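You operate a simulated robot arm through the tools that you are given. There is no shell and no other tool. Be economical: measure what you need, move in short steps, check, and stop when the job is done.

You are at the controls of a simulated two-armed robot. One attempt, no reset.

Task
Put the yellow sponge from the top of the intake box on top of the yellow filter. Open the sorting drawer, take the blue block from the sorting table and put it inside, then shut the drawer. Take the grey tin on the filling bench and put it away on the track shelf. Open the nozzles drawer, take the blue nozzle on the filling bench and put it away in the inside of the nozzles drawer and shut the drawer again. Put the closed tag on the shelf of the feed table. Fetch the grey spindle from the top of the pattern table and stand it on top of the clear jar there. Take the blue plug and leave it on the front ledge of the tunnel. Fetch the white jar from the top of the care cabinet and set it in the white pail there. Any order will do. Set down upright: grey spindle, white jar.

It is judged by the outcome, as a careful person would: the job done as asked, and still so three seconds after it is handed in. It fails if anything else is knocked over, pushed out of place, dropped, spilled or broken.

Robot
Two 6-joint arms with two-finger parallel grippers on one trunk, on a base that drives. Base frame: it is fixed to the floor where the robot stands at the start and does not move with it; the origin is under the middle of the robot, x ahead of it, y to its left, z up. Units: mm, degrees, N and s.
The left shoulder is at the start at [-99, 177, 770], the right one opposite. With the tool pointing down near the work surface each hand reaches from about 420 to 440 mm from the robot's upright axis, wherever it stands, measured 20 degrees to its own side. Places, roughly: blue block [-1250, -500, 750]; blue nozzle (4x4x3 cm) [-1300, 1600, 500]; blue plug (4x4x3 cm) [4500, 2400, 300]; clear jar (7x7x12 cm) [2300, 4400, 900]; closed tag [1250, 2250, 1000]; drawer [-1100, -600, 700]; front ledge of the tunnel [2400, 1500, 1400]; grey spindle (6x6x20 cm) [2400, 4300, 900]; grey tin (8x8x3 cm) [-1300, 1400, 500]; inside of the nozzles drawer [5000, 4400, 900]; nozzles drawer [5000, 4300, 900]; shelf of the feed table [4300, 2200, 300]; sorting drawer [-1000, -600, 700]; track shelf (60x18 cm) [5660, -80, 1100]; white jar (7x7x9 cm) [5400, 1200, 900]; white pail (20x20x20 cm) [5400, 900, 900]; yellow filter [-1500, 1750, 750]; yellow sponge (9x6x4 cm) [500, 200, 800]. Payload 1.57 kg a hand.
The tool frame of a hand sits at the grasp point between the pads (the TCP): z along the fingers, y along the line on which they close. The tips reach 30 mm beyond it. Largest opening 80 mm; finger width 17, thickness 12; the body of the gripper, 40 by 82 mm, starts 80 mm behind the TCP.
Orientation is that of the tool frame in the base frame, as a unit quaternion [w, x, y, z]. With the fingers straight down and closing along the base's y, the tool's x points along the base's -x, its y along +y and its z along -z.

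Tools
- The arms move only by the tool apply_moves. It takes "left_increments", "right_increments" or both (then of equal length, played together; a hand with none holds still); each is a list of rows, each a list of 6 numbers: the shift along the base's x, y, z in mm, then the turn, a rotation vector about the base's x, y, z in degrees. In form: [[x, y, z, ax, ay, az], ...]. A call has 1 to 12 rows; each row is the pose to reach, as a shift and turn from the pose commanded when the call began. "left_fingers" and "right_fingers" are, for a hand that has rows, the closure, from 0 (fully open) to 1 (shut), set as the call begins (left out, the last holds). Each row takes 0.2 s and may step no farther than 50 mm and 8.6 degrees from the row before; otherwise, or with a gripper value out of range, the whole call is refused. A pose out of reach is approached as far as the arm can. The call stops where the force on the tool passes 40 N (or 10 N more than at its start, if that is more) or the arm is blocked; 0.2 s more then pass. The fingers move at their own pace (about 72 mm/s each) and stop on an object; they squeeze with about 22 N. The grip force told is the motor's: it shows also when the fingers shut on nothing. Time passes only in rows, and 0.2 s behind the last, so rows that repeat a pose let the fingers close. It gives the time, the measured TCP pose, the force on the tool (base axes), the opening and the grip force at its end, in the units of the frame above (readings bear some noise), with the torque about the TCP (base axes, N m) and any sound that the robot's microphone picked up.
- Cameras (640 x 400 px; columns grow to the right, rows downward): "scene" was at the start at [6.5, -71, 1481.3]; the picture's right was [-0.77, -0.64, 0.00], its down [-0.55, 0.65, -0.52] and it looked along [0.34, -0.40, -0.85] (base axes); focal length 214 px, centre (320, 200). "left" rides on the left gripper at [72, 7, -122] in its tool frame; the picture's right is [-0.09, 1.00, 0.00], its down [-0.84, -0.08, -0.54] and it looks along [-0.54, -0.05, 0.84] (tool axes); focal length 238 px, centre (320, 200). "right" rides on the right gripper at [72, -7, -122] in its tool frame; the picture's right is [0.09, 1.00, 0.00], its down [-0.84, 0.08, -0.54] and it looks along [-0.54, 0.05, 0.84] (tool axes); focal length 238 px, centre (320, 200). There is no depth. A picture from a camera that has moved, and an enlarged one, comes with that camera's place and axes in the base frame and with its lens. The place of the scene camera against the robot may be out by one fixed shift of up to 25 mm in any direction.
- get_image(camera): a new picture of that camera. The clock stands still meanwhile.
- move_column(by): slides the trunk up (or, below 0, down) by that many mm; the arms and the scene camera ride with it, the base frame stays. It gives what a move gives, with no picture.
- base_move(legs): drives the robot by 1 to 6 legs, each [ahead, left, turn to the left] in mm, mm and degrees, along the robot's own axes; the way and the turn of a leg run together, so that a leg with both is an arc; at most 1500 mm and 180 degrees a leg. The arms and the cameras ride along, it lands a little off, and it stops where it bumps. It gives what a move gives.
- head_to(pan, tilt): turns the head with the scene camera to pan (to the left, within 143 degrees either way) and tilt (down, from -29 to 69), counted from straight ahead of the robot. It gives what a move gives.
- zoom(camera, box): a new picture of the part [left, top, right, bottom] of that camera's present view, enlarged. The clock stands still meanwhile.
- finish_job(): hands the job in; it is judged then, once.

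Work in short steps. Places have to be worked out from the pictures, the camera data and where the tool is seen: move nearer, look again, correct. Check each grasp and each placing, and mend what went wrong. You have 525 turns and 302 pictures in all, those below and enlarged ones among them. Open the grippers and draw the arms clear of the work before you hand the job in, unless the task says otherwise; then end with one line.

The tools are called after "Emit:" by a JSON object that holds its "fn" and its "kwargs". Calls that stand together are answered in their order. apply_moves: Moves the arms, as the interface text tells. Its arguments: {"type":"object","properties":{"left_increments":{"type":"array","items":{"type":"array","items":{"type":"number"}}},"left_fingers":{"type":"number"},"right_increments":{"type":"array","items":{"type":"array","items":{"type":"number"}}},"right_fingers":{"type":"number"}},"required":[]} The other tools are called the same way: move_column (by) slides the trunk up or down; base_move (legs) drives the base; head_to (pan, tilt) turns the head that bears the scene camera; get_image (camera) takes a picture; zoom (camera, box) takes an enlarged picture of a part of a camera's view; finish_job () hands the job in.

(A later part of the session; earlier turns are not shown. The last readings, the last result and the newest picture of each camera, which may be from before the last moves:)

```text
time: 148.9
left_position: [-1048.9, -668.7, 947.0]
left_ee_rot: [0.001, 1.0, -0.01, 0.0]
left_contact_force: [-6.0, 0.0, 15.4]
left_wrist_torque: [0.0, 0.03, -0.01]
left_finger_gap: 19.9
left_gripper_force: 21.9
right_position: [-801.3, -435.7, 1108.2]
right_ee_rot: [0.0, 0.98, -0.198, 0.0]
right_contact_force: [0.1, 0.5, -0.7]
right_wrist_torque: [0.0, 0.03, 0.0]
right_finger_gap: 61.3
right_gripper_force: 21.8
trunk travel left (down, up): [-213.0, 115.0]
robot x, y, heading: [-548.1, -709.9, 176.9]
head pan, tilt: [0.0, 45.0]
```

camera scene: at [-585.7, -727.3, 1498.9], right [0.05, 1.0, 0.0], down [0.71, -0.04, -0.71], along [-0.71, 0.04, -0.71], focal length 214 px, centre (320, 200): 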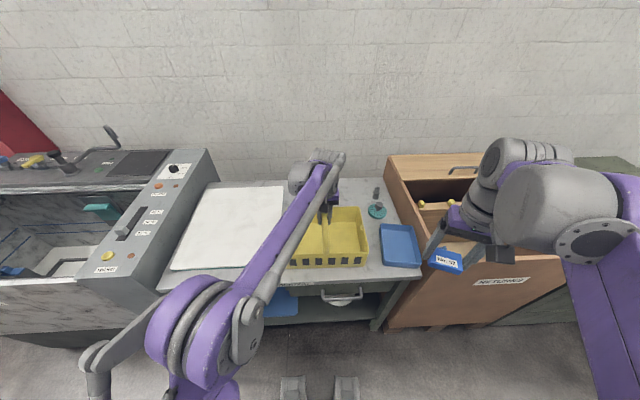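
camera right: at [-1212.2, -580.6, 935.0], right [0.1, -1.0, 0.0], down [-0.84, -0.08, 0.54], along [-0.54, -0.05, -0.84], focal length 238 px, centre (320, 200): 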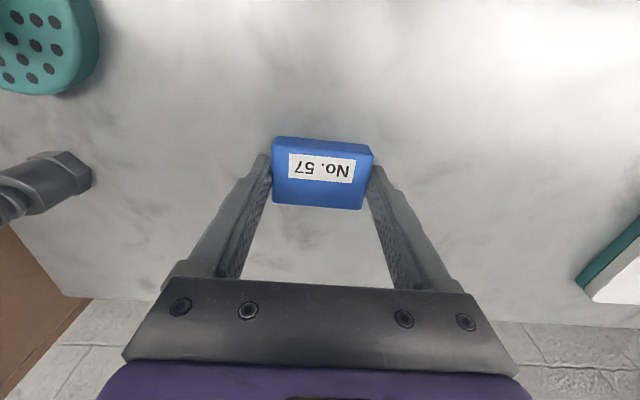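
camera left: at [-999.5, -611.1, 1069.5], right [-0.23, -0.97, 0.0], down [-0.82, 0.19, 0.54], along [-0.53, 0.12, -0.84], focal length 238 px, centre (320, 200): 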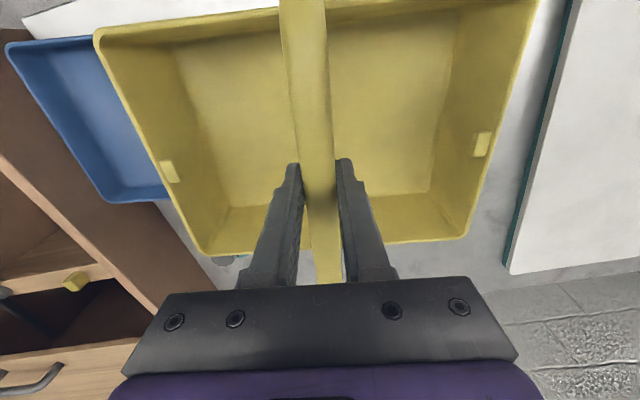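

Release, lift away, and check with the same zoom view.

Emit:
{"fn": "apply_moves", "kwargs": {"left_increments": [[0, 0, 1, 0, 0, 0], [0, 0, 1, 0, 0, 0], [0, 0, 1, 0, 0, 0], [0, 0, 1, 0, 0, 0]], "left_fingers": 0}}

Emit:
{"fn": "apply_moves", "kwargs": {"left_increments": [[0, 0, 40, 0, 0, 0], [10, 0, 80, 0, 0, 0], [30, 0, 115, 0, 0, 0], [60, -20, 140, 0, 0, 0], [80, -60, 150, 0, 0, 0], [80, -105, 150, 0, 0, 0], [80, -150, 150, 0, 0, 0], [80, -195, 150, 0, 0, 0], [80, -240, 150, 0, 0, 0]]}}

Emit:
{"fn": "move_column", "kwargs": {"by": -130}}

Emit:
{"fn": "zoom", "kwargs": {"camera": "scene", "box": [260, 150, 460, 310]}}

```text
time: 149.9
left_position: [-1048.3, -670.3, 946.5]
left_ee_rot: [0.001, 1.0, -0.01, 0.001]
left_contact_force: [0.6, -0.6, 0.0]
left_wrist_torque: [0.01, -0.02, -0.07]
left_finger_gap: 79.9
left_gripper_force: 0.0
right_position: [-802.7, -435.4, 1107.8]
right_ee_rot: [0.0, 0.98, -0.199, 0.0]
right_contact_force: [-0.1, 0.1, -1.1]
right_wrist_torque: [0.01, -0.01, -0.02]
right_finger_gap: 61.0
right_gripper_force: 22.2
trunk travel left (down, up): [-213.0, 115.0]
robot x, y, heading: [-544.4, -712.5, 177.4]
head pan, tilt: [0.0, 45.0]
```

```text
time: 151.9
left_position: [-966.5, -906.2, 1094.6]
left_ee_rot: [0.0, 1.0, -0.009, 0.001]
left_contact_force: [0.6, -0.4, 0.4]
left_wrist_torque: [0.01, 0.0, 0.02]
left_finger_gap: 79.9
left_gripper_force: 0.0
right_position: [-801.7, -437.3, 1107.1]
right_ee_rot: [0.0, 0.98, -0.199, -0.001]
right_contact_force: [0.1, 0.2, -0.5]
right_wrist_torque: [0.02, 0.0, -0.03]
right_finger_gap: 61.2
right_gripper_force: 21.8
trunk travel left (down, up): [-213.0, 115.0]
robot x, y, heading: [-547.2, -711.2, 176.9]
head pan, tilt: [0.0, 45.0]
```

```text
time: 153.5
left_position: [-968.0, -909.7, 966.7]
left_ee_rot: [0.001, 1.0, -0.009, 0.0]
left_contact_force: [0.6, 0.5, -0.6]
left_wrist_torque: [-0.01, 0.01, 0.01]
left_finger_gap: 79.9
left_gripper_force: 0.0
right_position: [-802.2, -435.7, 978.4]
right_ee_rot: [0.0, 0.98, -0.198, 0.0]
right_contact_force: [0.0, 0.7, 0.2]
right_wrist_torque: [0.0, -0.03, -0.03]
right_finger_gap: 61.0
right_gripper_force: 21.4
trunk travel left (down, up): [-83.0, 245.0]
robot x, y, heading: [-541.4, -712.6, 176.8]
head pan, tilt: [0.0, 45.0]
```

```text
2.50 times, centred on (360, 230) of scene
camera zoom: at [-610.7, -726.0, 1365.6], right [0.05, 1.0, 0.0], down [0.71, -0.04, -0.71], along [-0.71, 0.04, -0.71], focal length 536 px, centre (220, 125)
```

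zoom: 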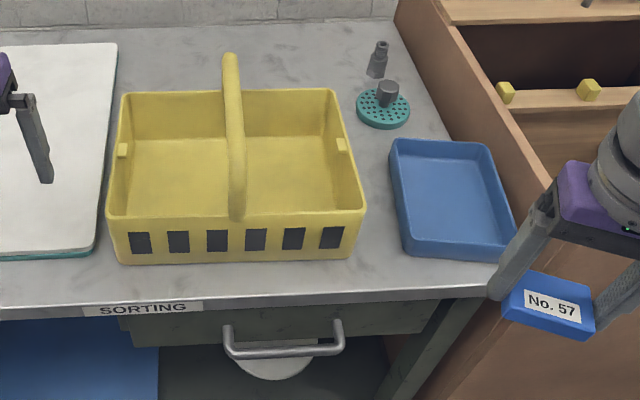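

Crate is back within a few mm. The tray still needs about (−7,−32) mm and +6.5°. Raise the trunk, shift right, and look at the tray with the left camera.

Emit:
{"fn": "move_column", "kwargs": {"by": 130}}

Emit:
{"fn": "base_move", "kwargs": {"legs": [[0, -300, 3]]}}

Emit:
{"fn": "apply_moves", "kwargs": {"left_increments": [[0, 30, -20, 0, 0, 0], [0, 60, -40, 0, 0, 0], [0, 90, -60, 0, 0, 0], [0, 120, -80, 0, 0, 0]]}}

Emit:
{"fn": "get_image", "kwargs": {"camera": "left"}}

```text
time: 155.1
left_position: [-967.1, -909.4, 1097.1]
left_ee_rot: [0.001, 1.0, -0.01, 0.0]
left_contact_force: [-0.8, 0.0, 0.5]
left_wrist_torque: [0.03, -0.01, 0.02]
left_finger_gap: 80.0
left_gripper_force: 0.0
right_position: [-803.0, -434.8, 1107.4]
right_ee_rot: [-0.001, 0.98, -0.199, 0.0]
right_contact_force: [0.3, 0.3, -0.7]
right_wrist_torque: [0.0, -0.02, 0.01]
right_finger_gap: 61.0
right_gripper_force: 22.2
trunk travel left (down, up): [-213.0, 115.0]
robot x, y, heading: [-543.6, -708.2, 177.0]
head pan, tilt: [0.0, 45.0]
```

```text
time: 158.3
left_position: [-950.3, -628.4, 1095.9]
left_ee_rot: [0.001, 1.0, 0.015, 0.0]
left_contact_force: [-0.1, 0.2, -0.5]
left_wrist_torque: [-0.03, 0.02, 0.04]
left_finger_gap: 80.0
left_gripper_force: 0.2
right_position: [-807.6, -147.0, 1107.6]
right_ee_rot: [0.0, 0.985, -0.174, 0.0]
right_contact_force: [0.7, -0.3, -0.4]
right_wrist_torque: [-0.02, 0.05, -0.02]
right_finger_gap: 61.2
right_gripper_force: 21.6
trunk travel left (down, up): [-213.0, 115.0]
robot x, y, heading: [-538.3, -409.3, 179.8]
head pan, tilt: [0.0, 45.0]
```

```text
time: 159.3
left_position: [-949.7, -510.7, 1018.7]
left_ee_rot: [0.0, 1.0, 0.016, 0.001]
left_contact_force: [-1.2, 0.2, -0.4]
left_wrist_torque: [0.02, 0.02, -0.01]
left_finger_gap: 80.0
left_gripper_force: 0.0
right_position: [-807.6, -146.3, 1106.6]
right_ee_rot: [0.0, 0.985, -0.175, 0.0]
right_contact_force: [0.5, -0.2, -0.3]
right_wrist_torque: [0.04, -0.01, -0.01]
right_finger_gap: 60.6
right_gripper_force: 22.1
trunk travel left (down, up): [-213.0, 115.0]
robot x, y, heading: [-536.5, -410.8, 179.8]
head pan, tilt: [0.0, 45.0]
```

```text
246 pictures are left
camera left: at [-877.0, -514.2, 1141.1], right [-0.06, -1.0, 0.0], down [-0.84, 0.05, 0.54], along [-0.54, 0.03, -0.84], focal length 238 px, centre (320, 200)
```

left: 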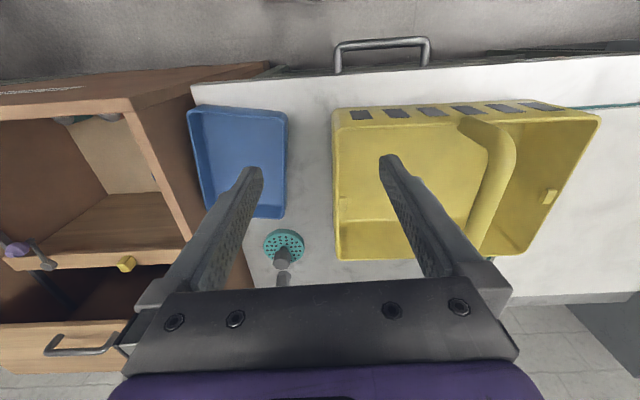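

The tray's left wall centre is near (−1025,−455), rim ≈815. Partly close the fingers, yaw −9°, and descend astride that wall.

Emit:
{"fn": "apply_moves", "kwargs": {"left_increments": [[-20, 15, -10, 0, 0, -3], [-45, 35, -30, 0, 0, -6], [-75, 55, -60, 0, 0, -9], [-75, 55, -100, 0, 0, -9], [-75, 55, -140, 0, 0, -9], [-75, 55, -160, 0, 0, -9]], "left_fingers": 0.5}}

Emit:
{"fn": "get_image", "kwargs": {"camera": "left"}}

```text
time: 160.7
left_position: [-1026.4, -455.5, 857.5]
left_ee_rot: [0.001, 0.998, -0.064, 0.001]
left_contact_force: [0.5, 0.7, 0.1]
left_wrist_torque: [0.01, 0.01, -0.01]
left_finger_gap: 40.0
left_gripper_force: 0.1
right_position: [-807.5, -147.6, 1108.0]
right_ee_rot: [0.0, 0.985, -0.174, 0.0]
right_contact_force: [0.7, -0.4, -0.6]
right_wrist_torque: [-0.01, 0.02, 0.0]
right_finger_gap: 61.1
right_gripper_force: 22.6
trunk travel left (down, up): [-213.0, 115.0]
robot x, y, heading: [-538.8, -410.3, 179.7]
head pan, tilt: [0.0, 45.0]
```

```text
245 pictures are left
camera left: at [-956.6, -471.9, 978.8], right [-0.22, -0.98, 0.0], down [-0.82, 0.18, 0.54], along [-0.53, 0.12, -0.84], focal length 238 px, centre (320, 200)
```

left: 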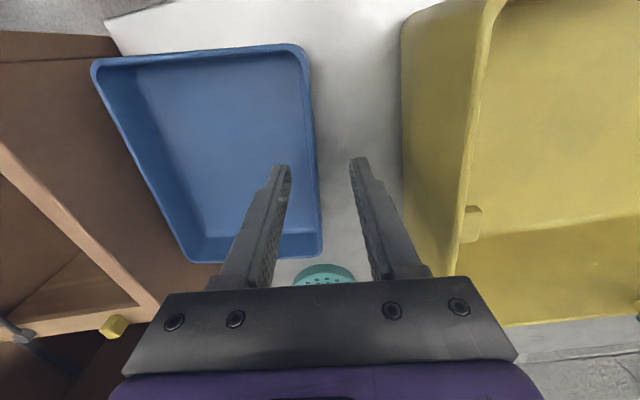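

Well aligned. Lower 35 mm and close on the wall.

Emit:
{"fn": "apply_moves", "kwargs": {"left_increments": [[0, 0, -18, 0, 0, 0], [0, 0, -35, 0, 0, 0], [0, 0, -35, 0, 0, 0]]}}

Emit:
{"fn": "apply_moves", "kwargs": {"left_increments": [[0, 0, 0, 0, 0, 0], [0, 0, 0, 0, 0, 0], [0, 0, 0, 0, 0, 0], [0, 0, 0, 0, 0, 0]], "left_fingers": 1}}

```text
time: 161.5
left_position: [-1024.0, -455.7, 821.8]
left_ee_rot: [0.0, 0.998, -0.063, 0.002]
left_contact_force: [-0.3, -0.3, 0.6]
left_wrist_torque: [0.02, 0.01, 0.02]
left_finger_gap: 40.3
left_gripper_force: 0.1
right_position: [-807.4, -148.2, 1108.3]
right_ee_rot: [0.0, 0.985, -0.174, 0.0]
right_contact_force: [0.5, -1.2, -0.3]
right_wrist_torque: [0.02, 0.01, -0.02]
right_finger_gap: 61.2
right_gripper_force: 21.9
trunk travel left (down, up): [-213.0, 115.0]
robot x, y, heading: [-537.2, -411.6, 179.8]
head pan, tilt: [0.0, 45.0]
```

```text
time: 162.5
left_position: [-1024.2, -455.2, 820.0]
left_ee_rot: [0.002, 0.998, -0.063, 0.001]
left_contact_force: [0.1, -0.2, -0.5]
left_wrist_torque: [0.01, -0.01, -0.05]
left_finger_gap: 3.4
left_gripper_force: 22.0
right_position: [-806.5, -148.6, 1107.9]
right_ee_rot: [0.0, 0.985, -0.174, 0.0]
right_contact_force: [0.4, 0.4, -1.0]
right_wrist_torque: [0.02, 0.01, -0.01]
right_finger_gap: 61.0
right_gripper_force: 21.8
trunk travel left (down, up): [-213.0, 115.0]
robot x, y, heading: [-536.2, -408.0, 179.9]
head pan, tilt: [0.0, 45.0]
```

Wall gripped. Slide the tray (+1,−32) with +6.5° turn.

Emit:
{"fn": "apply_moves", "kwargs": {"left_increments": [[0, -5, 1, 0, 0, 1], [0, -12, 1, 0, 0, 2.4], [0, -19, 1, 0, 0, 3.8], [1, -26, 1, 0, 0, 5.2], [1, -32, 1, 0, 0, 6.5], [1, -32, 0, 0, 0, 6.5], [1, -32, 0, 0, 0, 6.5]]}}

Emit:
{"fn": "get_image", "kwargs": {"camera": "left"}}

```text
time: 164.1
left_position: [-1023.9, -486.4, 821.9]
left_ee_rot: [0.001, 1.0, -0.007, 0.001]
left_contact_force: [-0.3, 0.6, 0.9]
left_wrist_torque: [-0.03, 0.01, 0.03]
left_finger_gap: 3.2
left_gripper_force: 22.3
right_position: [-807.4, -147.3, 1107.9]
right_ee_rot: [0.0, 0.985, -0.174, 0.0]
right_contact_force: [0.0, 0.3, -0.1]
right_wrist_torque: [0.0, -0.02, -0.01]
right_finger_gap: 61.0
right_gripper_force: 22.2
trunk travel left (down, up): [-213.0, 115.0]
robot x, y, heading: [-538.1, -412.0, 179.6]
head pan, tilt: [0.0, 45.0]
```

```text
244 pictures are left
camera left: at [-952.1, -493.8, 943.5], right [-0.11, -0.99, 0.0], down [-0.84, 0.09, 0.54], along [-0.54, 0.06, -0.84], focal length 238 px, centre (320, 200)
```

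left: 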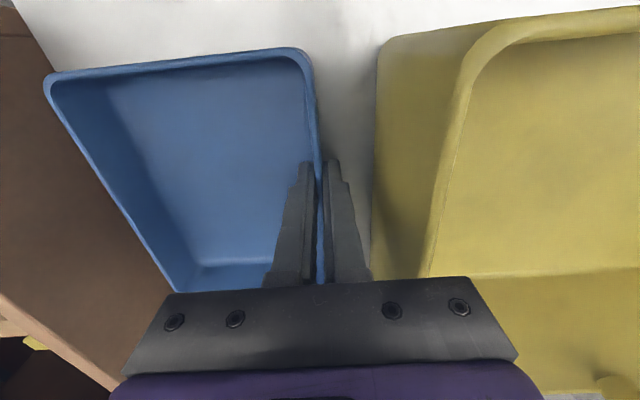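

Open slightly, rise out, and verify with the reference view.

Emit:
{"fn": "apply_moves", "kwargs": {"left_increments": [[0, 0, 0, 0, 0, 0], [0, 0, 0, 0, 0, 0], [0, 0, 40, 0, 0, 0], [0, 0, 85, 0, 0, 0], [0, 0, 130, 0, 0, 0], [0, 0, 175, 0, 0, 0], [10, 0, 220, 0, 0, 0], [30, 0, 260, 0, 0, 0]], "left_fingers": 0.84}}

Emit:
{"fn": "base_move", "kwargs": {"legs": [[0, 300, -2.6]]}}

Emit:
{"fn": "move_column", "kwargs": {"by": -130}}

Emit:
{"fn": "zoom", "kwargs": {"camera": "scene", "box": [260, 150, 460, 310]}}

```text
time: 165.9
left_position: [-992.4, -485.6, 1081.3]
left_ee_rot: [0.0, 1.0, -0.007, -0.001]
left_contact_force: [-0.6, 0.5, 0.5]
left_wrist_torque: [0.01, 0.0, 0.01]
left_finger_gap: 12.9
left_gripper_force: 0.1
right_position: [-805.1, -148.7, 1107.8]
right_ee_rot: [0.0, 0.985, -0.175, -0.001]
right_contact_force: [1.4, 0.7, -0.5]
right_wrist_torque: [-0.01, -0.02, 0.04]
right_finger_gap: 61.0
right_gripper_force: 21.7
trunk travel left (down, up): [-213.0, 115.0]
robot x, y, heading: [-536.3, -410.4, 179.8]
head pan, tilt: [0.0, 45.0]
```

```text
time: 169.2
left_position: [-1006.7, -765.4, 1080.1]
left_ee_rot: [0.0, 0.999, -0.034, 0.001]
left_contact_force: [-0.7, 0.4, -0.6]
left_wrist_torque: [0.02, 0.01, -0.02]
left_finger_gap: 12.7
left_gripper_force: 0.1
right_position: [-802.7, -438.3, 1108.5]
right_ee_rot: [0.0, 0.979, -0.202, 0.0]
right_contact_force: [-0.1, 0.4, -0.9]
right_wrist_torque: [0.03, 0.05, 0.05]
right_finger_gap: 60.7
right_gripper_force: 22.0
trunk travel left (down, up): [-213.0, 115.0]
robot x, y, heading: [-550.0, -712.4, 176.7]
head pan, tilt: [0.0, 45.0]
```

```text
time: 170.8
left_position: [-1007.5, -764.7, 951.9]
left_ee_rot: [0.001, 0.999, -0.034, 0.001]
left_contact_force: [0.2, 0.5, 0.3]
left_wrist_torque: [-0.04, -0.01, 0.01]
left_finger_gap: 12.8
left_gripper_force: 0.2
right_position: [-801.5, -438.4, 977.7]
right_ee_rot: [-0.001, 0.979, -0.201, -0.001]
right_contact_force: [0.0, 1.1, 0.0]
right_wrist_torque: [-0.01, 0.01, -0.05]
right_finger_gap: 60.7
right_gripper_force: 22.1
trunk travel left (down, up): [-83.0, 245.0]
robot x, y, heading: [-547.0, -716.3, 176.6]
head pan, tilt: [0.0, 45.0]
```

```text
2.50 times, centred on (360, 230) of scene
camera zoom: at [-611.6, -729.8, 1365.6], right [0.06, 1.0, 0.0], down [0.71, -0.04, -0.71], along [-0.71, 0.04, -0.71], focal length 536 px, centre (220, 125)
```

zoom: 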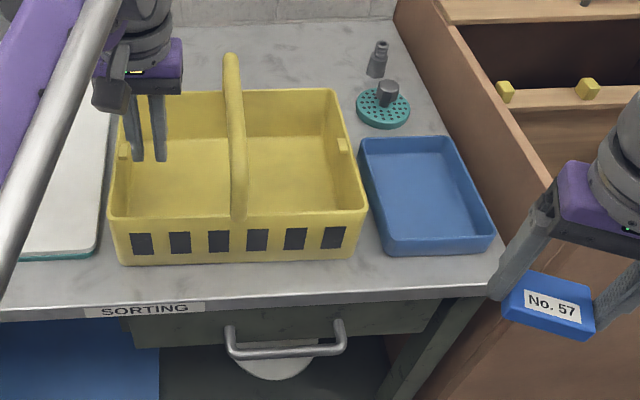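

Tray and crate now match the original view. Now the drawer: back off so the left hand can work in front of it.

Emit:
{"fn": "base_move", "kwargs": {"legs": [[-150, 0, 0], [0, -265, 3.2]]}}

Emit:
{"fn": "apply_moves", "kwargs": {"left_increments": [[5, -10, -5, 2.136, 2.136, 7.973], [10, -25, -10, 4.273, 4.273, 15.945], [15, -40, -15, 6.409, 6.409, 23.918], [20, -55, -20, 8.545, 8.545, 31.89], [25, -70, -25, 10.682, 10.682, 39.864], [30, -85, -30, 12.818, 12.818, 47.836], [35, -100, -35, 14.955, 14.955, 55.809], [40, -110, -40, 17.091, 17.091, 63.782], [45, -115, -45, 19.227, 19.227, 71.755], [50, -119, -50, 21.364, 21.364, 79.727], [50, -119, -50, 23.5, 23.5, 87.7]], "left_fingers": 0.6}}

Emit:
{"fn": "get_image", "kwargs": {"camera": "left"}}

Emit:
{"fn": "get_image", "kwargs": {"camera": "scene"}}

```text
time: 174.7
left_position: [-846.6, -529.9, 950.1]
left_ee_rot: [0.001, 1.0, -0.008, 0.001]
left_contact_force: [0.7, -0.4, -0.2]
left_wrist_torque: [0.02, -0.01, -0.01]
left_finger_gap: 12.7
left_gripper_force: 0.0
right_position: [-658.3, -194.2, 977.7]
right_ee_rot: [0.001, 0.984, -0.176, -0.001]
right_contact_force: [0.1, -0.3, -0.5]
right_wrist_torque: [-0.01, 0.0, 0.0]
right_finger_gap: 61.0
right_gripper_force: 22.3
trunk travel left (down, up): [-83.0, 245.0]
robot x, y, heading: [-385.3, -456.9, 179.7]
head pan, tilt: [0.0, 45.0]
```

```text
time: 177.1
left_position: [-796.7, -650.2, 901.2]
left_ee_rot: [-0.182, 0.688, 0.678, -0.184]
left_contact_force: [-0.4, 0.0, -0.8]
left_wrist_torque: [-0.01, 0.03, 0.0]
left_finger_gap: 32.3
left_gripper_force: 0.1
right_position: [-657.7, -193.4, 977.7]
right_ee_rot: [0.0, 0.984, -0.176, 0.001]
right_contact_force: [0.0, 0.0, 0.3]
right_wrist_torque: [-0.01, 0.02, 0.0]
right_finger_gap: 61.2
right_gripper_force: 22.1
trunk travel left (down, up): [-83.0, 245.0]
robot x, y, heading: [-383.8, -459.9, 179.7]
head pan, tilt: [0.0, 45.0]
```

```text
242 pictures are left
camera left: at [-728.5, -578.1, 1003.8], right [0.86, -0.11, -0.5], down [0.19, -0.84, 0.51], along [-0.47, -0.54, -0.7], focal length 238 px, centre (320, 200)
```

left: 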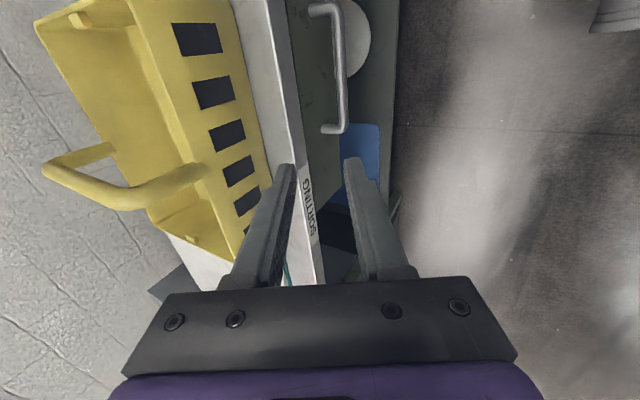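

```text
241 pictures are left
camera scene: at [-454.2, -475.3, 1365.5], right [0.01, 1.0, 0.0], down [0.71, 0.0, -0.71], along [-0.71, 0.0, -0.71], focal length 214 px, centre (320, 200)
```

scene: 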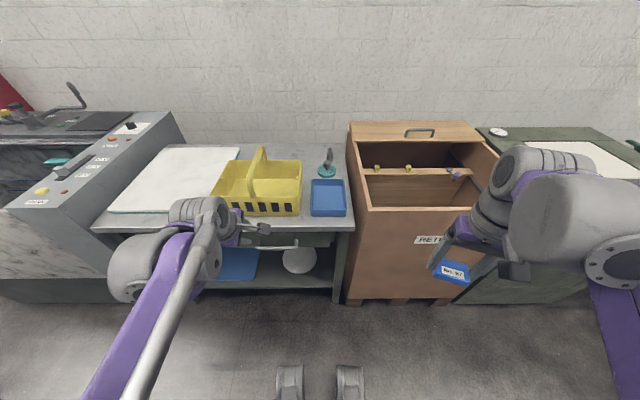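

Handle confirmed at x≈−882, y −682…−539, z≈688; the face ≈−917. Go to the pre-grasp point along the tool axis.

Emit:
{"fn": "apply_moves", "kwargs": {"left_increments": [[-10, 20, -40, 0, 0, 0], [-20, 38, -80, 0, 0, 0], [-30, 38, -115, 0, 0, 0], [-45, 38, -145, 0, 0, 0]]}}

Emit:
{"fn": "get_image", "kwargs": {"camera": "left"}}

```text
time: 178.1
left_position: [-840.7, -614.9, 752.6]
left_ee_rot: [-0.182, 0.689, 0.677, -0.183]
left_contact_force: [-0.9, -0.3, 0.1]
left_wrist_torque: [-0.05, 0.0, -0.01]
left_finger_gap: 32.1
left_gripper_force: 0.1
right_position: [-658.6, -195.4, 977.4]
right_ee_rot: [0.0, 0.984, -0.176, -0.001]
right_contact_force: [0.6, 0.7, -1.0]
right_wrist_torque: [-0.01, -0.02, 0.03]
right_finger_gap: 61.0
right_gripper_force: 22.1
trunk travel left (down, up): [-83.0, 245.0]
robot x, y, heading: [-387.8, -458.2, 179.7]
head pan, tilt: [0.0, 45.0]
```

```text
240 pictures are left
camera left: at [-772.6, -541.7, 854.9], right [0.86, -0.11, -0.5], down [0.19, -0.84, 0.51], along [-0.47, -0.54, -0.7], focal length 238 px, centre (320, 200)
```

left: 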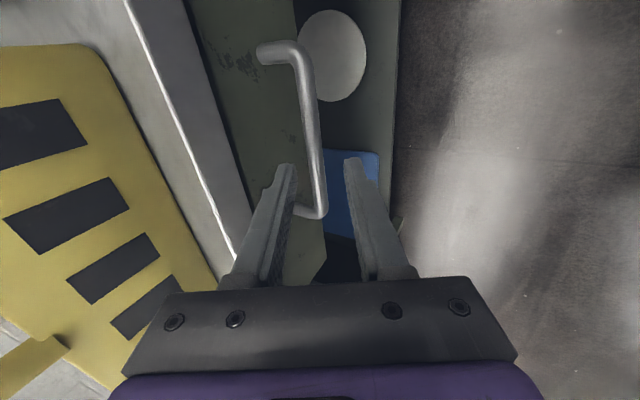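

Bar lies between the finger lines, ~5 mm toward the table side. Advance 65 mm along the tool axis with a small correction.

Emit:
{"fn": "apply_moves", "kwargs": {"left_increments": [[-14, 2, -16, 0, 0, 0], [-24, 3, -34, 0, 0, 0], [-30, 3, -45, 0, 0, 0], [-36, 3, -54, 0, 0, 0], [-36, 3, -54, 0, 0, 0]]}}

Emit:
{"fn": "get_image", "kwargs": {"camera": "left"}}

```text
time: 179.3
left_position: [-876.3, -608.9, 699.3]
left_ee_rot: [-0.182, 0.689, 0.677, -0.184]
left_contact_force: [6.7, 1.6, 5.6]
left_wrist_torque: [-0.02, 0.2, 0.03]
left_finger_gap: 29.7
left_gripper_force: 0.1
right_position: [-657.8, -193.1, 977.0]
right_ee_rot: [0.001, 0.984, -0.177, -0.001]
right_contact_force: [-0.1, -0.5, 0.2]
right_wrist_torque: [-0.02, -0.01, 0.01]
right_finger_gap: 60.8
right_gripper_force: 22.3
trunk travel left (down, up): [-83.0, 245.0]
robot x, y, heading: [-387.7, -457.6, 179.4]
head pan, tilt: [0.0, 45.0]
```

```text
239 pictures are left
camera left: at [-808.5, -536.6, 802.8], right [0.86, -0.11, -0.5], down [0.19, -0.84, 0.51], along [-0.47, -0.54, -0.7], focal length 238 px, centre (320, 200)
```

left: 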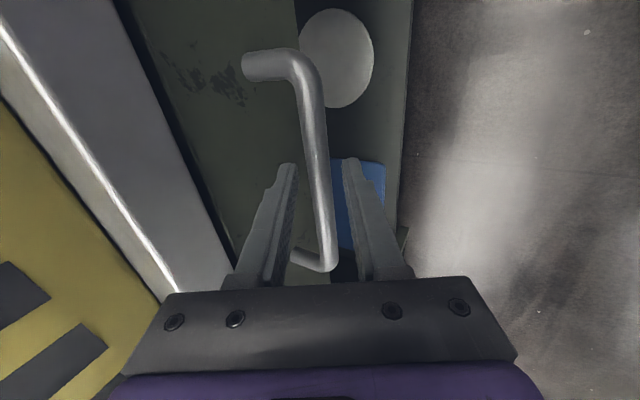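

The bar is between the fingers with light contact at the face. Close.

Emit:
{"fn": "apply_moves", "kwargs": {"left_increments": [[1, 0, 2, 0, 0, 0], [1, 0, 2, 0, 0, 0], [1, 0, 2, 0, 0, 0], [1, 0, 2, 0, 0, 0]], "left_fingers": 1}}

Emit:
{"fn": "get_image", "kwargs": {"camera": "left"}}

```text
time: 180.3
left_position: [-876.4, -608.6, 701.3]
left_ee_rot: [-0.181, 0.689, 0.678, -0.182]
left_contact_force: [12.9, 6.0, -33.6]
left_wrist_torque: [0.42, -0.12, 0.43]
left_finger_gap: 13.8
left_gripper_force: 30.3
right_position: [-659.4, -194.2, 976.6]
right_ee_rot: [0.0, 0.984, -0.176, 0.0]
right_contact_force: [0.5, 0.3, -0.8]
right_wrist_torque: [-0.03, 0.01, -0.01]
right_finger_gap: 61.1
right_gripper_force: 22.5
trunk travel left (down, up): [-83.0, 245.0]
robot x, y, heading: [-389.2, -458.8, 179.5]
head pan, tilt: [0.0, 45.0]
```

```text
238 pictures are left
camera left: at [-809.2, -537.2, 804.0], right [0.86, -0.11, -0.49], down [0.19, -0.84, 0.51], along [-0.47, -0.54, -0.7], focal length 238 px, centre (320, 200)
```

left: 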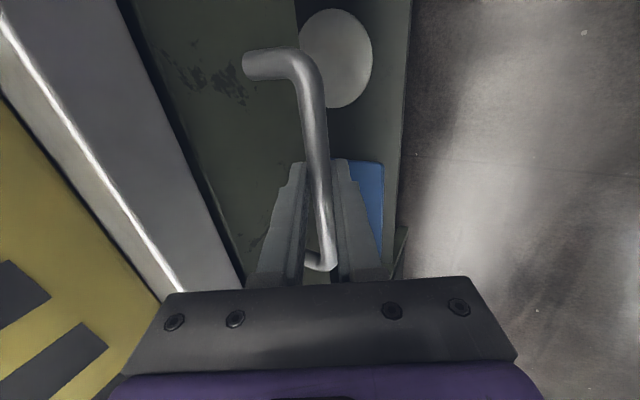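

Gripped. Relieve the vertical preload and begin pulling the drawer out with the arm.

Emit:
{"fn": "apply_moves", "kwargs": {"left_increments": [[0, -2, -4, 0, 0, 0], [10, -2, -4, 0, 0, 0], [25, -2, -4, 0, 0, 0], [40, -2, -4, 0, 0, 0], [60, -2, -4, 0, 0, 0], [80, -2, -4, 0, 0, 0]]}}

Emit:
{"fn": "get_image", "kwargs": {"camera": "scene"}}

```text
time: 181.7
left_position: [-795.0, -611.0, 699.5]
left_ee_rot: [-0.18, 0.689, 0.678, -0.184]
left_contact_force: [0.7, 20.8, 10.2]
left_wrist_torque: [0.41, 0.03, 0.34]
left_finger_gap: 13.9
left_gripper_force: 30.6
right_position: [-657.6, -192.4, 977.9]
right_ee_rot: [0.001, 0.984, -0.176, 0.0]
right_contact_force: [0.0, -0.4, -1.1]
right_wrist_torque: [0.01, 0.02, 0.02]
right_finger_gap: 61.1
right_gripper_force: 21.6
trunk travel left (down, up): [-83.0, 245.0]
robot x, y, heading: [-388.3, -456.9, 179.5]
head pan, tilt: [0.0, 45.0]
```

```text
237 pictures are left
camera scene: at [-453.2, -473.2, 1365.5], right [0.01, 1.0, 0.0], down [0.71, -0.01, -0.71], along [-0.71, 0.0, -0.71], focal length 214 px, centre (320, 200)
```

scene: 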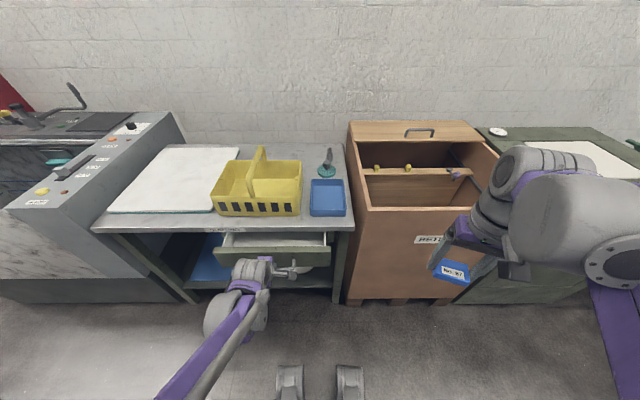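

Drawer is opening. Pull another 80 mm, correcting y.

Emit:
{"fn": "apply_moves", "kwargs": {"left_increments": [[5, 2, -1, 0, 0, 0], [20, 2, -1, 0, 0, 0], [35, 2, -1, 0, 0, 0], [50, 2, -1, 0, 0, 0], [65, 2, -1, 0, 0, 0], [80, 2, -1, 0, 0, 0]]}}

Emit:
{"fn": "get_image", "kwargs": {"camera": "scene"}}

```text
time: 183.1
left_position: [-715.1, -610.0, 697.7]
left_ee_rot: [-0.181, 0.689, 0.678, -0.184]
left_contact_force: [0.2, -12.0, 12.2]
left_wrist_torque: [0.41, 0.0, 0.41]
left_finger_gap: 14.0
left_gripper_force: 29.8
right_position: [-658.3, -194.3, 976.8]
right_ee_rot: [0.0, 0.984, -0.177, 0.0]
right_contact_force: [0.1, 1.0, -0.1]
right_wrist_torque: [-0.02, -0.01, 0.01]
right_finger_gap: 60.6
right_gripper_force: 22.0
trunk travel left (down, up): [-83.0, 245.0]
robot x, y, heading: [-388.1, -457.2, 179.6]
head pan, tilt: [0.0, 45.0]
```

```text
236 pictures are left
camera scene: at [-453.2, -476.3, 1365.5], right [0.01, 1.0, 0.0], down [0.71, 0.0, -0.71], along [-0.71, 0.0, -0.71], focal length 214 px, centre (320, 200)
```

scene: 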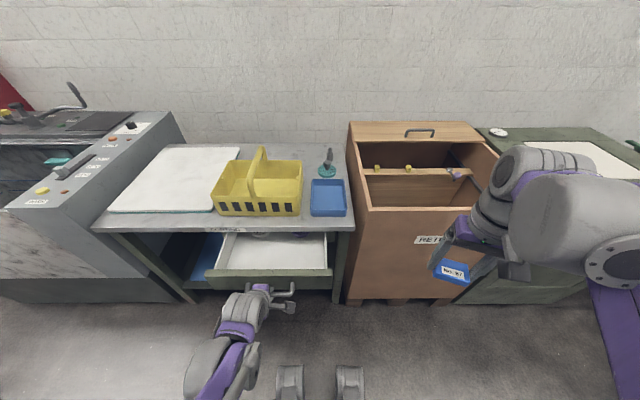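

Drawer is open ~160 mm. Release, withdraw the left hand up and back, then shift the robot left so the right hand with the block is in line.

Emit:
{"fn": "apply_moves", "kwargs": {"left_increments": [[0, 0, 0, 0, 0, 0], [0, 0, 0, 0, 0, 0], [8, 0, 14, 0, 0, 0], [25, 0, 43, 0, 0, 0], [40, 0, 85, 0, 0, 0], [45, 0, 130, 0, 0, 0], [45, 0, 175, 0, 0, 0], [45, 0, 220, 0, 0, 0]], "left_fingers": 0.55}}

Emit:
{"fn": "base_move", "kwargs": {"legs": [[0, 330, 0]]}}

Emit:
{"fn": "get_image", "kwargs": {"camera": "right"}}

Emit:
{"fn": "get_image", "kwargs": {"camera": "scene"}}

```text
time: 184.9
left_position: [-670.0, -610.3, 918.2]
left_ee_rot: [-0.182, 0.689, 0.677, -0.183]
left_contact_force: [0.0, 0.2, -0.1]
left_wrist_torque: [-0.02, 0.04, -0.03]
left_finger_gap: 35.9
left_gripper_force: 0.1
right_position: [-658.0, -193.6, 977.7]
right_ee_rot: [0.0, 0.984, -0.176, 0.0]
right_contact_force: [0.1, 0.7, -1.4]
right_wrist_torque: [0.02, -0.02, 0.0]
right_finger_gap: 61.0
right_gripper_force: 22.1
trunk travel left (down, up): [-83.0, 245.0]
robot x, y, heading: [-388.5, -454.9, 179.8]
head pan, tilt: [0.0, 45.0]
```

```text
time: 188.3
left_position: [-673.7, -934.8, 918.1]
left_ee_rot: [-0.181, 0.691, 0.675, -0.183]
left_contact_force: [-0.4, 0.6, 0.3]
left_wrist_torque: [-0.03, 0.03, -0.03]
left_finger_gap: 35.9
left_gripper_force: 0.0
right_position: [-659.1, -519.0, 977.0]
right_ee_rot: [-0.001, 0.984, -0.178, 0.0]
right_contact_force: [-0.1, -0.3, -0.7]
right_wrist_torque: [0.02, 0.02, 0.01]
right_finger_gap: 60.9
right_gripper_force: 21.9
trunk travel left (down, up): [-83.0, 245.0]
robot x, y, heading: [-393.8, -782.5, 179.1]
head pan, tilt: [0.0, 45.0]
```

```text
235 pictures are left
camera right: at [-588.9, -539.7, 1099.4], right [-0.26, -0.96, 0.0], down [-0.81, 0.22, 0.54], along [-0.52, 0.14, -0.84], focal length 238 px, centre (320, 200)
```

right: 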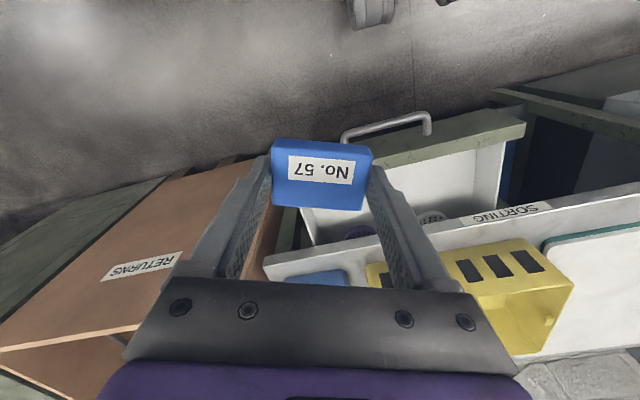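

```text
234 pictures are left
camera scene: at [-456.9, -801.3, 1365.5], right [0.01, 1.0, 0.0], down [0.71, -0.01, -0.71], along [-0.71, 0.01, -0.71], focal length 214 px, centre (320, 200)
```

scene: 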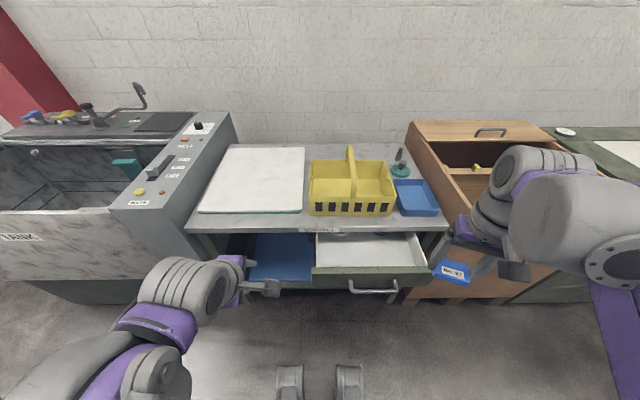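

Free drawer space is x −920…−770 around y≈−611. Move the block above (−842,−600), un-yaw 20°.

Emit:
{"fn": "apply_moves", "kwargs": {"right_increments": [[-30, -14, -10, 0, 0, 4], [-62, -28, -20, 0, 0, 8], [-94, -42, -35, 0, 0, 12], [-126, -56, -55, 0, 0, 16], [-155, -69, -80, 0, 0, 20], [-183, -81, -105, 0, 0, 20.5], [-183, -81, -127, 0, 0, 20.5]]}}

Emit:
{"fn": "get_image", "kwargs": {"camera": "right"}}

```text
time: 189.9
left_position: [-673.8, -934.3, 918.4]
left_ee_rot: [-0.182, 0.691, 0.675, -0.184]
left_contact_force: [-0.3, 0.2, -0.3]
left_wrist_torque: [0.02, -0.01, 0.03]
left_finger_gap: 36.1
left_gripper_force: 0.0
right_position: [-844.1, -599.9, 850.0]
right_ee_rot: [0.001, 1.0, 0.0, 0.001]
right_contact_force: [-0.5, -0.2, -0.5]
right_wrist_torque: [0.0, 0.04, -0.02]
right_finger_gap: 61.1
right_gripper_force: 22.1
trunk travel left (down, up): [-83.0, 245.0]
robot x, y, heading: [-387.9, -784.3, 179.2]
head pan, tilt: [0.0, 45.0]
```

```text
233 pictures are left
camera right: at [-770.8, -595.0, 972.4], right [0.09, -1.0, 0.0], down [-0.84, -0.08, 0.54], along [-0.54, -0.05, -0.84], focal length 238 px, centre (320, 200)
```

right: 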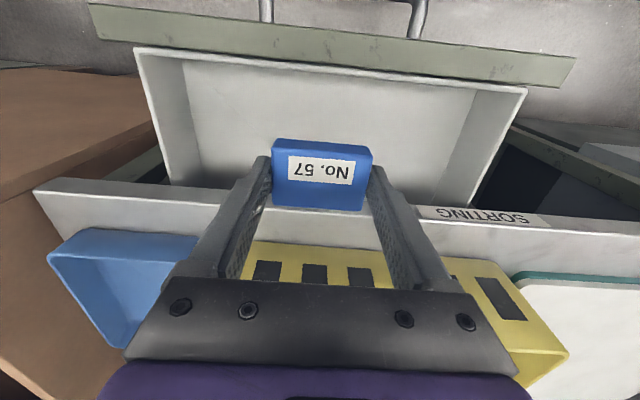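

Good clearance on all sides. Descend to ~705, then slowly until contact.

Emit:
{"fn": "apply_moves", "kwargs": {"right_increments": [[0, 0, -40, 0, 0, 0], [0, 0, -80, 0, 0, 0], [0, 0, -120, 0, 0, 0], [0, 0, -140, 0, 0, 0], [0, 0, -148, 0, 0, 0], [0, 0, -156, 0, 0, 0], [0, 0, -164, 0, 0, 0], [0, 0, -172, 0, 0, 0], [0, 0, -180, 0, 0, 0], [0, 0, -188, 0, 0, 0], [0, 0, -196, 0, 0, 0], [0, 0, -202, 0, 0, 0]]}}

Emit:
{"fn": "get_image", "kwargs": {"camera": "right"}}

```text
time: 191.6
left_position: [-672.6, -935.7, 918.5]
left_ee_rot: [-0.182, 0.691, 0.675, -0.183]
left_contact_force: [-0.2, -0.2, 0.1]
left_wrist_torque: [-0.02, -0.02, 0.0]
left_finger_gap: 35.9
left_gripper_force: 0.0
right_position: [-843.8, -597.8, 691.4]
right_ee_rot: [0.0, 1.0, 0.0, 0.0]
right_contact_force: [0.3, -1.2, 25.2]
right_wrist_torque: [-0.46, -0.11, 0.02]
right_finger_gap: 61.0
right_gripper_force: 22.0
trunk travel left (down, up): [-83.0, 245.0]
robot x, y, heading: [-391.9, -783.2, 179.4]
head pan, tilt: [0.0, 45.0]
stopped in row 8 (right hand): the force on the tool passed its limit at 56 N (the readings are from after the stop); the commanded pose is now the measured one
```

```text
232 pictures are left
camera right: at [-770.4, -593.5, 812.8], right [0.09, -1.0, 0.0], down [-0.84, -0.08, 0.54], along [-0.54, -0.05, -0.84], focal length 238 px, centre (320, 200)
```

right: 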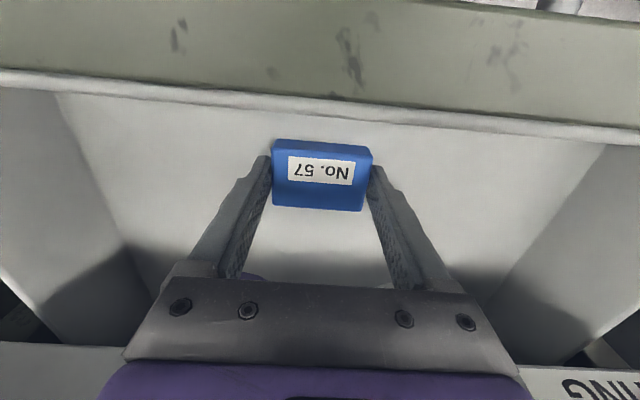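

Block rests on the drawer floor. Open and lift out.

Emit:
{"fn": "apply_moves", "kwargs": {"right_increments": [[0, 0, 1, 0, 0, 0], [0, 0, 2, 0, 0, 0], [0, 0, 2, 0, 0, 0], [0, 0, 40, 0, 0, 0], [0, 0, 85, 0, 0, 0], [0, 0, 130, 0, 0, 0], [20, 0, 170, 0, 0, 0], [50, 10, 205, 0, 0, 0], [90, 20, 230, 0, 0, 0], [130, 40, 250, 0, 0, 0], [165, 60, 270, 0, 0, 0]], "right_fingers": 0}}

Emit:
{"fn": "base_move", "kwargs": {"legs": [[0, -330, 0]]}}

Emit:
{"fn": "get_image", "kwargs": {"camera": "left"}}

Emit:
{"fn": "get_image", "kwargs": {"camera": "scene"}}

```text
time: 194.0
left_position: [-673.9, -935.7, 918.1]
left_ee_rot: [-0.183, 0.691, 0.675, -0.185]
left_contact_force: [0.0, 0.5, 0.4]
left_wrist_torque: [-0.02, 0.04, -0.01]
left_finger_gap: 36.0
left_gripper_force: 0.2
right_position: [-680.4, -538.9, 961.7]
right_ee_rot: [-0.001, 1.0, 0.0, 0.0]
right_contact_force: [0.3, 1.1, -0.9]
right_wrist_torque: [0.0, 0.02, 0.01]
right_finger_gap: 79.7
right_gripper_force: 0.0
trunk travel left (down, up): [-83.0, 245.0]
robot x, y, heading: [-389.9, -789.7, 179.7]
head pan, tilt: [0.0, 45.0]
```

```text
time: 197.5
left_position: [-670.0, -603.6, 918.6]
left_ee_rot: [-0.181, 0.689, 0.677, -0.183]
left_contact_force: [-0.4, -0.3, 0.4]
left_wrist_torque: [-0.01, 0.0, 0.0]
left_finger_gap: 35.9
left_gripper_force: 0.0
right_position: [-679.7, -206.8, 961.0]
right_ee_rot: [0.0, 1.0, 0.001, -0.001]
right_contact_force: [-0.4, -0.9, -0.2]
right_wrist_torque: [0.01, 0.02, -0.01]
right_finger_gap: 79.9
right_gripper_force: 0.0
trunk travel left (down, up): [-83.0, 245.0]
robot x, y, heading: [-387.5, -452.0, 179.9]
head pan, tilt: [0.0, 45.0]
```

```text
231 pictures are left
camera left: at [-603.0, -531.7, 1020.5], right [0.86, -0.11, -0.5], down [0.19, -0.84, 0.51], along [-0.47, -0.54, -0.7], focal length 238 px, centre (320, 200)
```

left: 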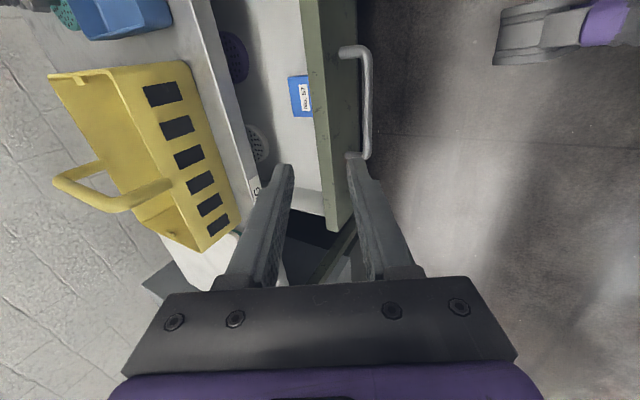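

```text
230 pictures are left
camera scene: at [-454.4, -468.1, 1365.5], right [0.01, 1.0, 0.0], down [0.71, 0.0, -0.71], along [-0.71, 0.0, -0.71], focal length 214 px, centre (320, 200)
```

scene: 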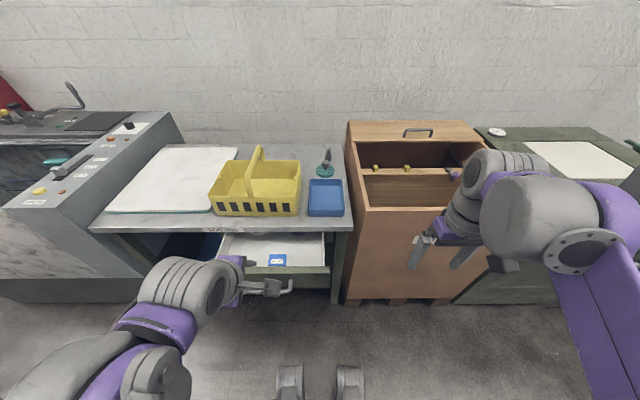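

Block is in the drawer. Re-grip the handle at the recorded spot and push shut.

Emit:
{"fn": "apply_moves", "kwargs": {"left_increments": [[0, -6, -45, 0, 0, 0], [0, -6, -90, 0, 0, 0], [-5, -6, -135, 0, 0, 0], [-20, -6, -177, 0, 0, 0], [-32, -6, -199, 0, 0, 0], [-45, -6, -220, 0, 0, 0]]}}

Emit:
{"fn": "get_image", "kwargs": {"camera": "left"}}

```text
time: 198.9
left_position: [-717.8, -610.1, 700.0]
left_ee_rot: [-0.182, 0.689, 0.677, -0.184]
left_contact_force: [0.0, 0.4, 0.9]
left_wrist_torque: [0.02, -0.01, -0.01]
left_finger_gap: 35.8
left_gripper_force: 0.1
right_position: [-679.4, -207.2, 959.9]
right_ee_rot: [0.0, 1.0, 0.001, 0.0]
right_contact_force: [0.1, 0.0, -0.9]
right_wrist_torque: [0.0, 0.01, 0.02]
right_finger_gap: 80.0
right_gripper_force: 0.0
trunk travel left (down, up): [-83.0, 245.0]
robot x, y, heading: [-387.1, -451.5, 179.7]
head pan, tilt: [0.0, 45.0]
```

```text
229 pictures are left
camera left: at [-649.8, -537.3, 801.8], right [0.86, -0.11, -0.5], down [0.19, -0.84, 0.51], along [-0.47, -0.54, -0.7], focal length 238 px, centre (320, 200)
```

left: 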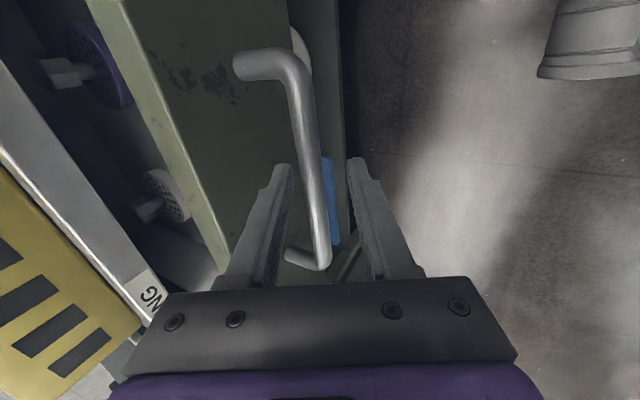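

Handle is between the fingers. Close and push in 150 mm.

Emit:
{"fn": "apply_moves", "kwargs": {"left_increments": [[0, 0, 0, 0, 0, 0], [0, 0, 0, 0, 0, 0], [0, 0, 0, 0, 0, 0], [-20, 0, 0, 0, 0, 0], [-45, 0, 0, 0, 0, 0], [-70, 0, 0, 0, 0, 0], [-95, 0, 0, 0, 0, 0], [-115, 0, 0, 0, 0, 0], [-135, 0, 0, 0, 0, 0], [-150, 0, 0, 0, 0, 0]], "left_fingers": 1}}

Emit:
{"fn": "apply_moves", "kwargs": {"left_increments": [[-3, 0, 0, 0, 0, 0], [-6, 0, 0, 0, 0, 0], [-9, 0, 0, 0, 0, 0], [-12, 0, 0, 0, 0, 0], [-15, 0, 0, 0, 0, 0], [-18, 0, 0, 0, 0, 0]]}}

Emit:
{"fn": "get_image", "kwargs": {"camera": "left"}}

```text
time: 201.1
left_position: [-867.6, -608.3, 700.5]
left_ee_rot: [-0.182, 0.69, 0.676, -0.184]
left_contact_force: [-0.5, 6.4, 17.8]
left_wrist_torque: [0.12, 0.06, 0.56]
left_finger_gap: 13.7
left_gripper_force: 30.0
right_position: [-679.1, -206.3, 962.1]
right_ee_rot: [0.0, 1.0, 0.001, -0.001]
right_contact_force: [-0.2, -0.2, 0.8]
right_wrist_torque: [-0.01, 0.0, 0.02]
right_finger_gap: 80.3
right_gripper_force: 0.0
trunk travel left (down, up): [-83.0, 245.0]
robot x, y, heading: [-388.5, -446.2, 179.7]
head pan, tilt: [0.0, 45.0]
```

```text
time: 202.6
left_position: [-877.7, -608.6, 698.4]
left_ee_rot: [-0.178, 0.69, 0.678, -0.181]
left_contact_force: [13.0, 1.2, 14.6]
left_wrist_torque: [0.22, -0.03, 0.51]
left_finger_gap: 14.4
left_gripper_force: 30.1
right_position: [-677.9, -207.3, 961.9]
right_ee_rot: [0.001, 1.0, 0.003, -0.001]
right_contact_force: [-0.6, -0.6, 0.6]
right_wrist_torque: [-0.01, 0.01, 0.01]
right_finger_gap: 79.6
right_gripper_force: 0.1
trunk travel left (down, up): [-83.0, 245.0]
robot x, y, heading: [-390.9, -450.3, 179.8]
head pan, tilt: [0.0, 45.0]
stopped in row 6 (left hand): the force on the tool passed its limit at 42 N (the readings are from after the stop); the commanded pose is now the measured one
```

```text
228 pictures are left
camera left: at [-811.9, -537.8, 800.5], right [0.87, -0.11, -0.49], down [0.19, -0.84, 0.52], along [-0.46, -0.54, -0.7], focal length 238 px, centre (320, 200)
```

left: 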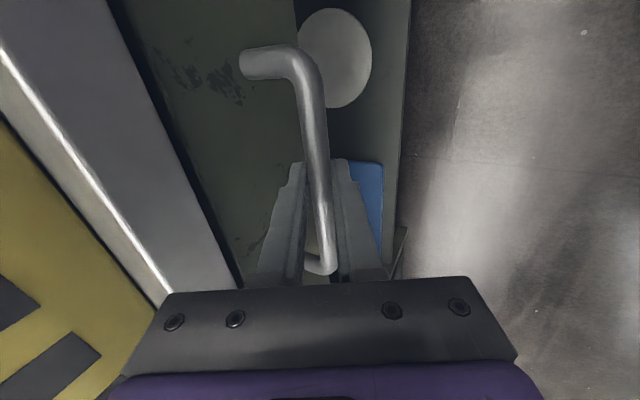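

Drawer is shut (same view as before opening). Release, withdraw, and turn the tool back down.

Emit:
{"fn": "apply_moves", "kwargs": {"left_increments": [[0, 0, 0, 0, 0, 0], [0, 0, 0, 0, 0, 0], [8, 0, 14, 0, 0, 0], [25, 0, 43, 0, 0, 0], [45, 0, 80, 0, 0, 0], [65, 0, 120, 0, 0, 0], [75, 0, 165, 0, 0, 0], [85, 0, 210, 0, 0, 0]], "left_fingers": 0.55}}

Emit:
{"fn": "apply_moves", "kwargs": {"left_increments": [[0, 0, 5, -2.136, -2.136, -7.973], [0, 0, 10, -4.273, -4.273, -15.945], [0, 0, 20, -6.409, -6.409, -23.918], [0, 0, 30, -8.545, -8.545, -31.89], [0, 0, 40, -10.682, -10.682, -39.864], [0, 0, 50, -12.818, -12.818, -47.836], [0, 0, 50, -14.955, -14.955, -55.809], [0, 0, 50, -17.091, -17.091, -63.782], [0, 0, 50, -19.227, -19.227, -71.755], [0, 0, 50, -21.364, -21.364, -79.727], [0, 0, 50, -23.5, -23.5, -87.7]], "left_fingers": 0}}

Emit:
{"fn": "get_image", "kwargs": {"camera": "scene"}}

```text
time: 204.4
left_position: [-797.7, -610.1, 904.8]
left_ee_rot: [-0.179, 0.689, 0.678, -0.181]
left_contact_force: [0.3, 0.4, 0.0]
left_wrist_torque: [-0.02, -0.01, 0.0]
left_finger_gap: 36.2
left_gripper_force: 0.0
right_position: [-678.7, -208.0, 960.7]
right_ee_rot: [0.0, 1.0, 0.002, 0.0]
right_contact_force: [0.8, -0.4, 0.1]
right_wrist_torque: [-0.01, 0.0, 0.03]
right_finger_gap: 80.0
right_gripper_force: 0.1
trunk travel left (down, up): [-83.0, 245.0]
robot x, y, heading: [-387.8, -449.7, 179.8]
head pan, tilt: [0.0, 45.0]
```

```text
time: 206.8
left_position: [-795.2, -609.0, 957.3]
left_ee_rot: [0.006, 1.0, -0.01, 0.001]
left_contact_force: [0.2, 0.0, -1.0]
left_wrist_torque: [-0.01, 0.0, 0.01]
left_finger_gap: 80.1
left_gripper_force: 0.0
right_position: [-679.3, -208.6, 961.3]
right_ee_rot: [0.001, 1.0, 0.002, 0.0]
right_contact_force: [-0.1, 0.1, 0.1]
right_wrist_torque: [-0.01, -0.02, 0.01]
right_finger_gap: 80.1
right_gripper_force: 0.1
trunk travel left (down, up): [-83.0, 245.0]
robot x, y, heading: [-387.1, -450.3, 179.5]
head pan, tilt: [0.0, 45.0]
```

```text
227 pictures are left
camera scene: at [-453.9, -468.2, 1365.5], right [0.01, 1.0, 0.0], down [0.71, 0.0, -0.71], along [-0.71, 0.0, -0.71], focal length 214 px, centre (320, 200)
```

scene: 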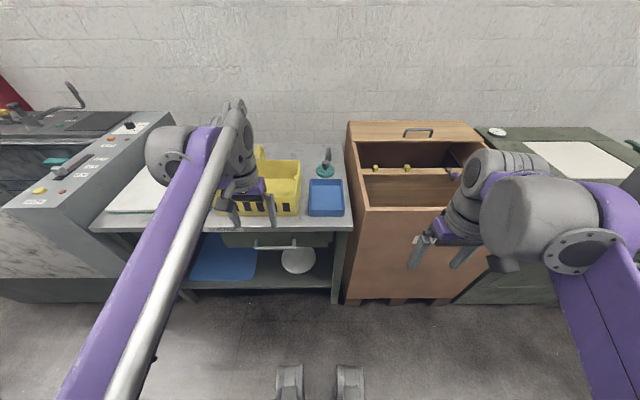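

Both first tasks done. Now fetch tin and nozzle: back away and drive along to the filling bench, then look.

Emit:
{"fn": "base_move", "kwargs": {"legs": [[-130, 0, 0], [0, -1400, 0], [0, -540, 0]]}}

Emit:
{"fn": "head_to", "kwargs": {"pan": 20, "tilt": 40}}

Emit:
{"fn": "get_image", "kwargs": {"camera": "scene"}}

```text
time: 225.1
left_position: [-698.8, 1329.4, 956.7]
left_ee_rot: [0.004, 1.0, 0.012, 0.001]
left_contact_force: [-0.2, -0.3, -0.9]
left_wrist_torque: [0.0, 0.0, -0.01]
left_finger_gap: 79.9
left_gripper_force: 0.1
right_position: [-599.3, 1735.7, 960.9]
right_ee_rot: [0.0, 1.0, 0.023, 0.0]
right_contact_force: [-0.1, -0.1, -0.4]
right_wrist_torque: [-0.02, -0.04, 0.0]
right_finger_gap: 79.8
right_gripper_force: 0.1
trunk travel left (down, up): [-83.0, 245.0]
robot x, y, heading: [-300.4, 1506.0, -177.8]
head pan, tilt: [0.0, 45.0]
```

```text
time: 225.9
left_position: [-698.5, 1329.1, 956.6]
left_ee_rot: [0.005, 1.0, 0.012, 0.001]
left_contact_force: [-0.5, 0.6, 0.6]
left_wrist_torque: [-0.01, 0.03, 0.0]
left_finger_gap: 80.0
left_gripper_force: 0.0
right_position: [-598.8, 1735.9, 962.3]
right_ee_rot: [0.0, 1.0, 0.023, 0.0]
right_contact_force: [0.6, -0.1, -0.7]
right_wrist_torque: [-0.02, -0.05, -0.03]
right_finger_gap: 80.2
right_gripper_force: 0.0
trunk travel left (down, up): [-83.0, 245.0]
robot x, y, heading: [-300.1, 1504.1, -178.1]
head pan, tilt: [20.0, 40.0]
```

```text
226 pictures are left
camera scene: at [-361.7, 1454.9, 1372.7], right [-0.37, 0.93, 0.0], down [0.6, 0.24, -0.77], along [-0.71, -0.29, -0.64], focal length 214 px, centre (320, 200)
```

scene: 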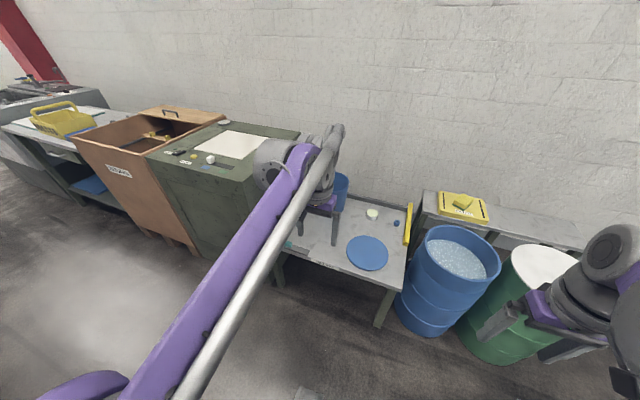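

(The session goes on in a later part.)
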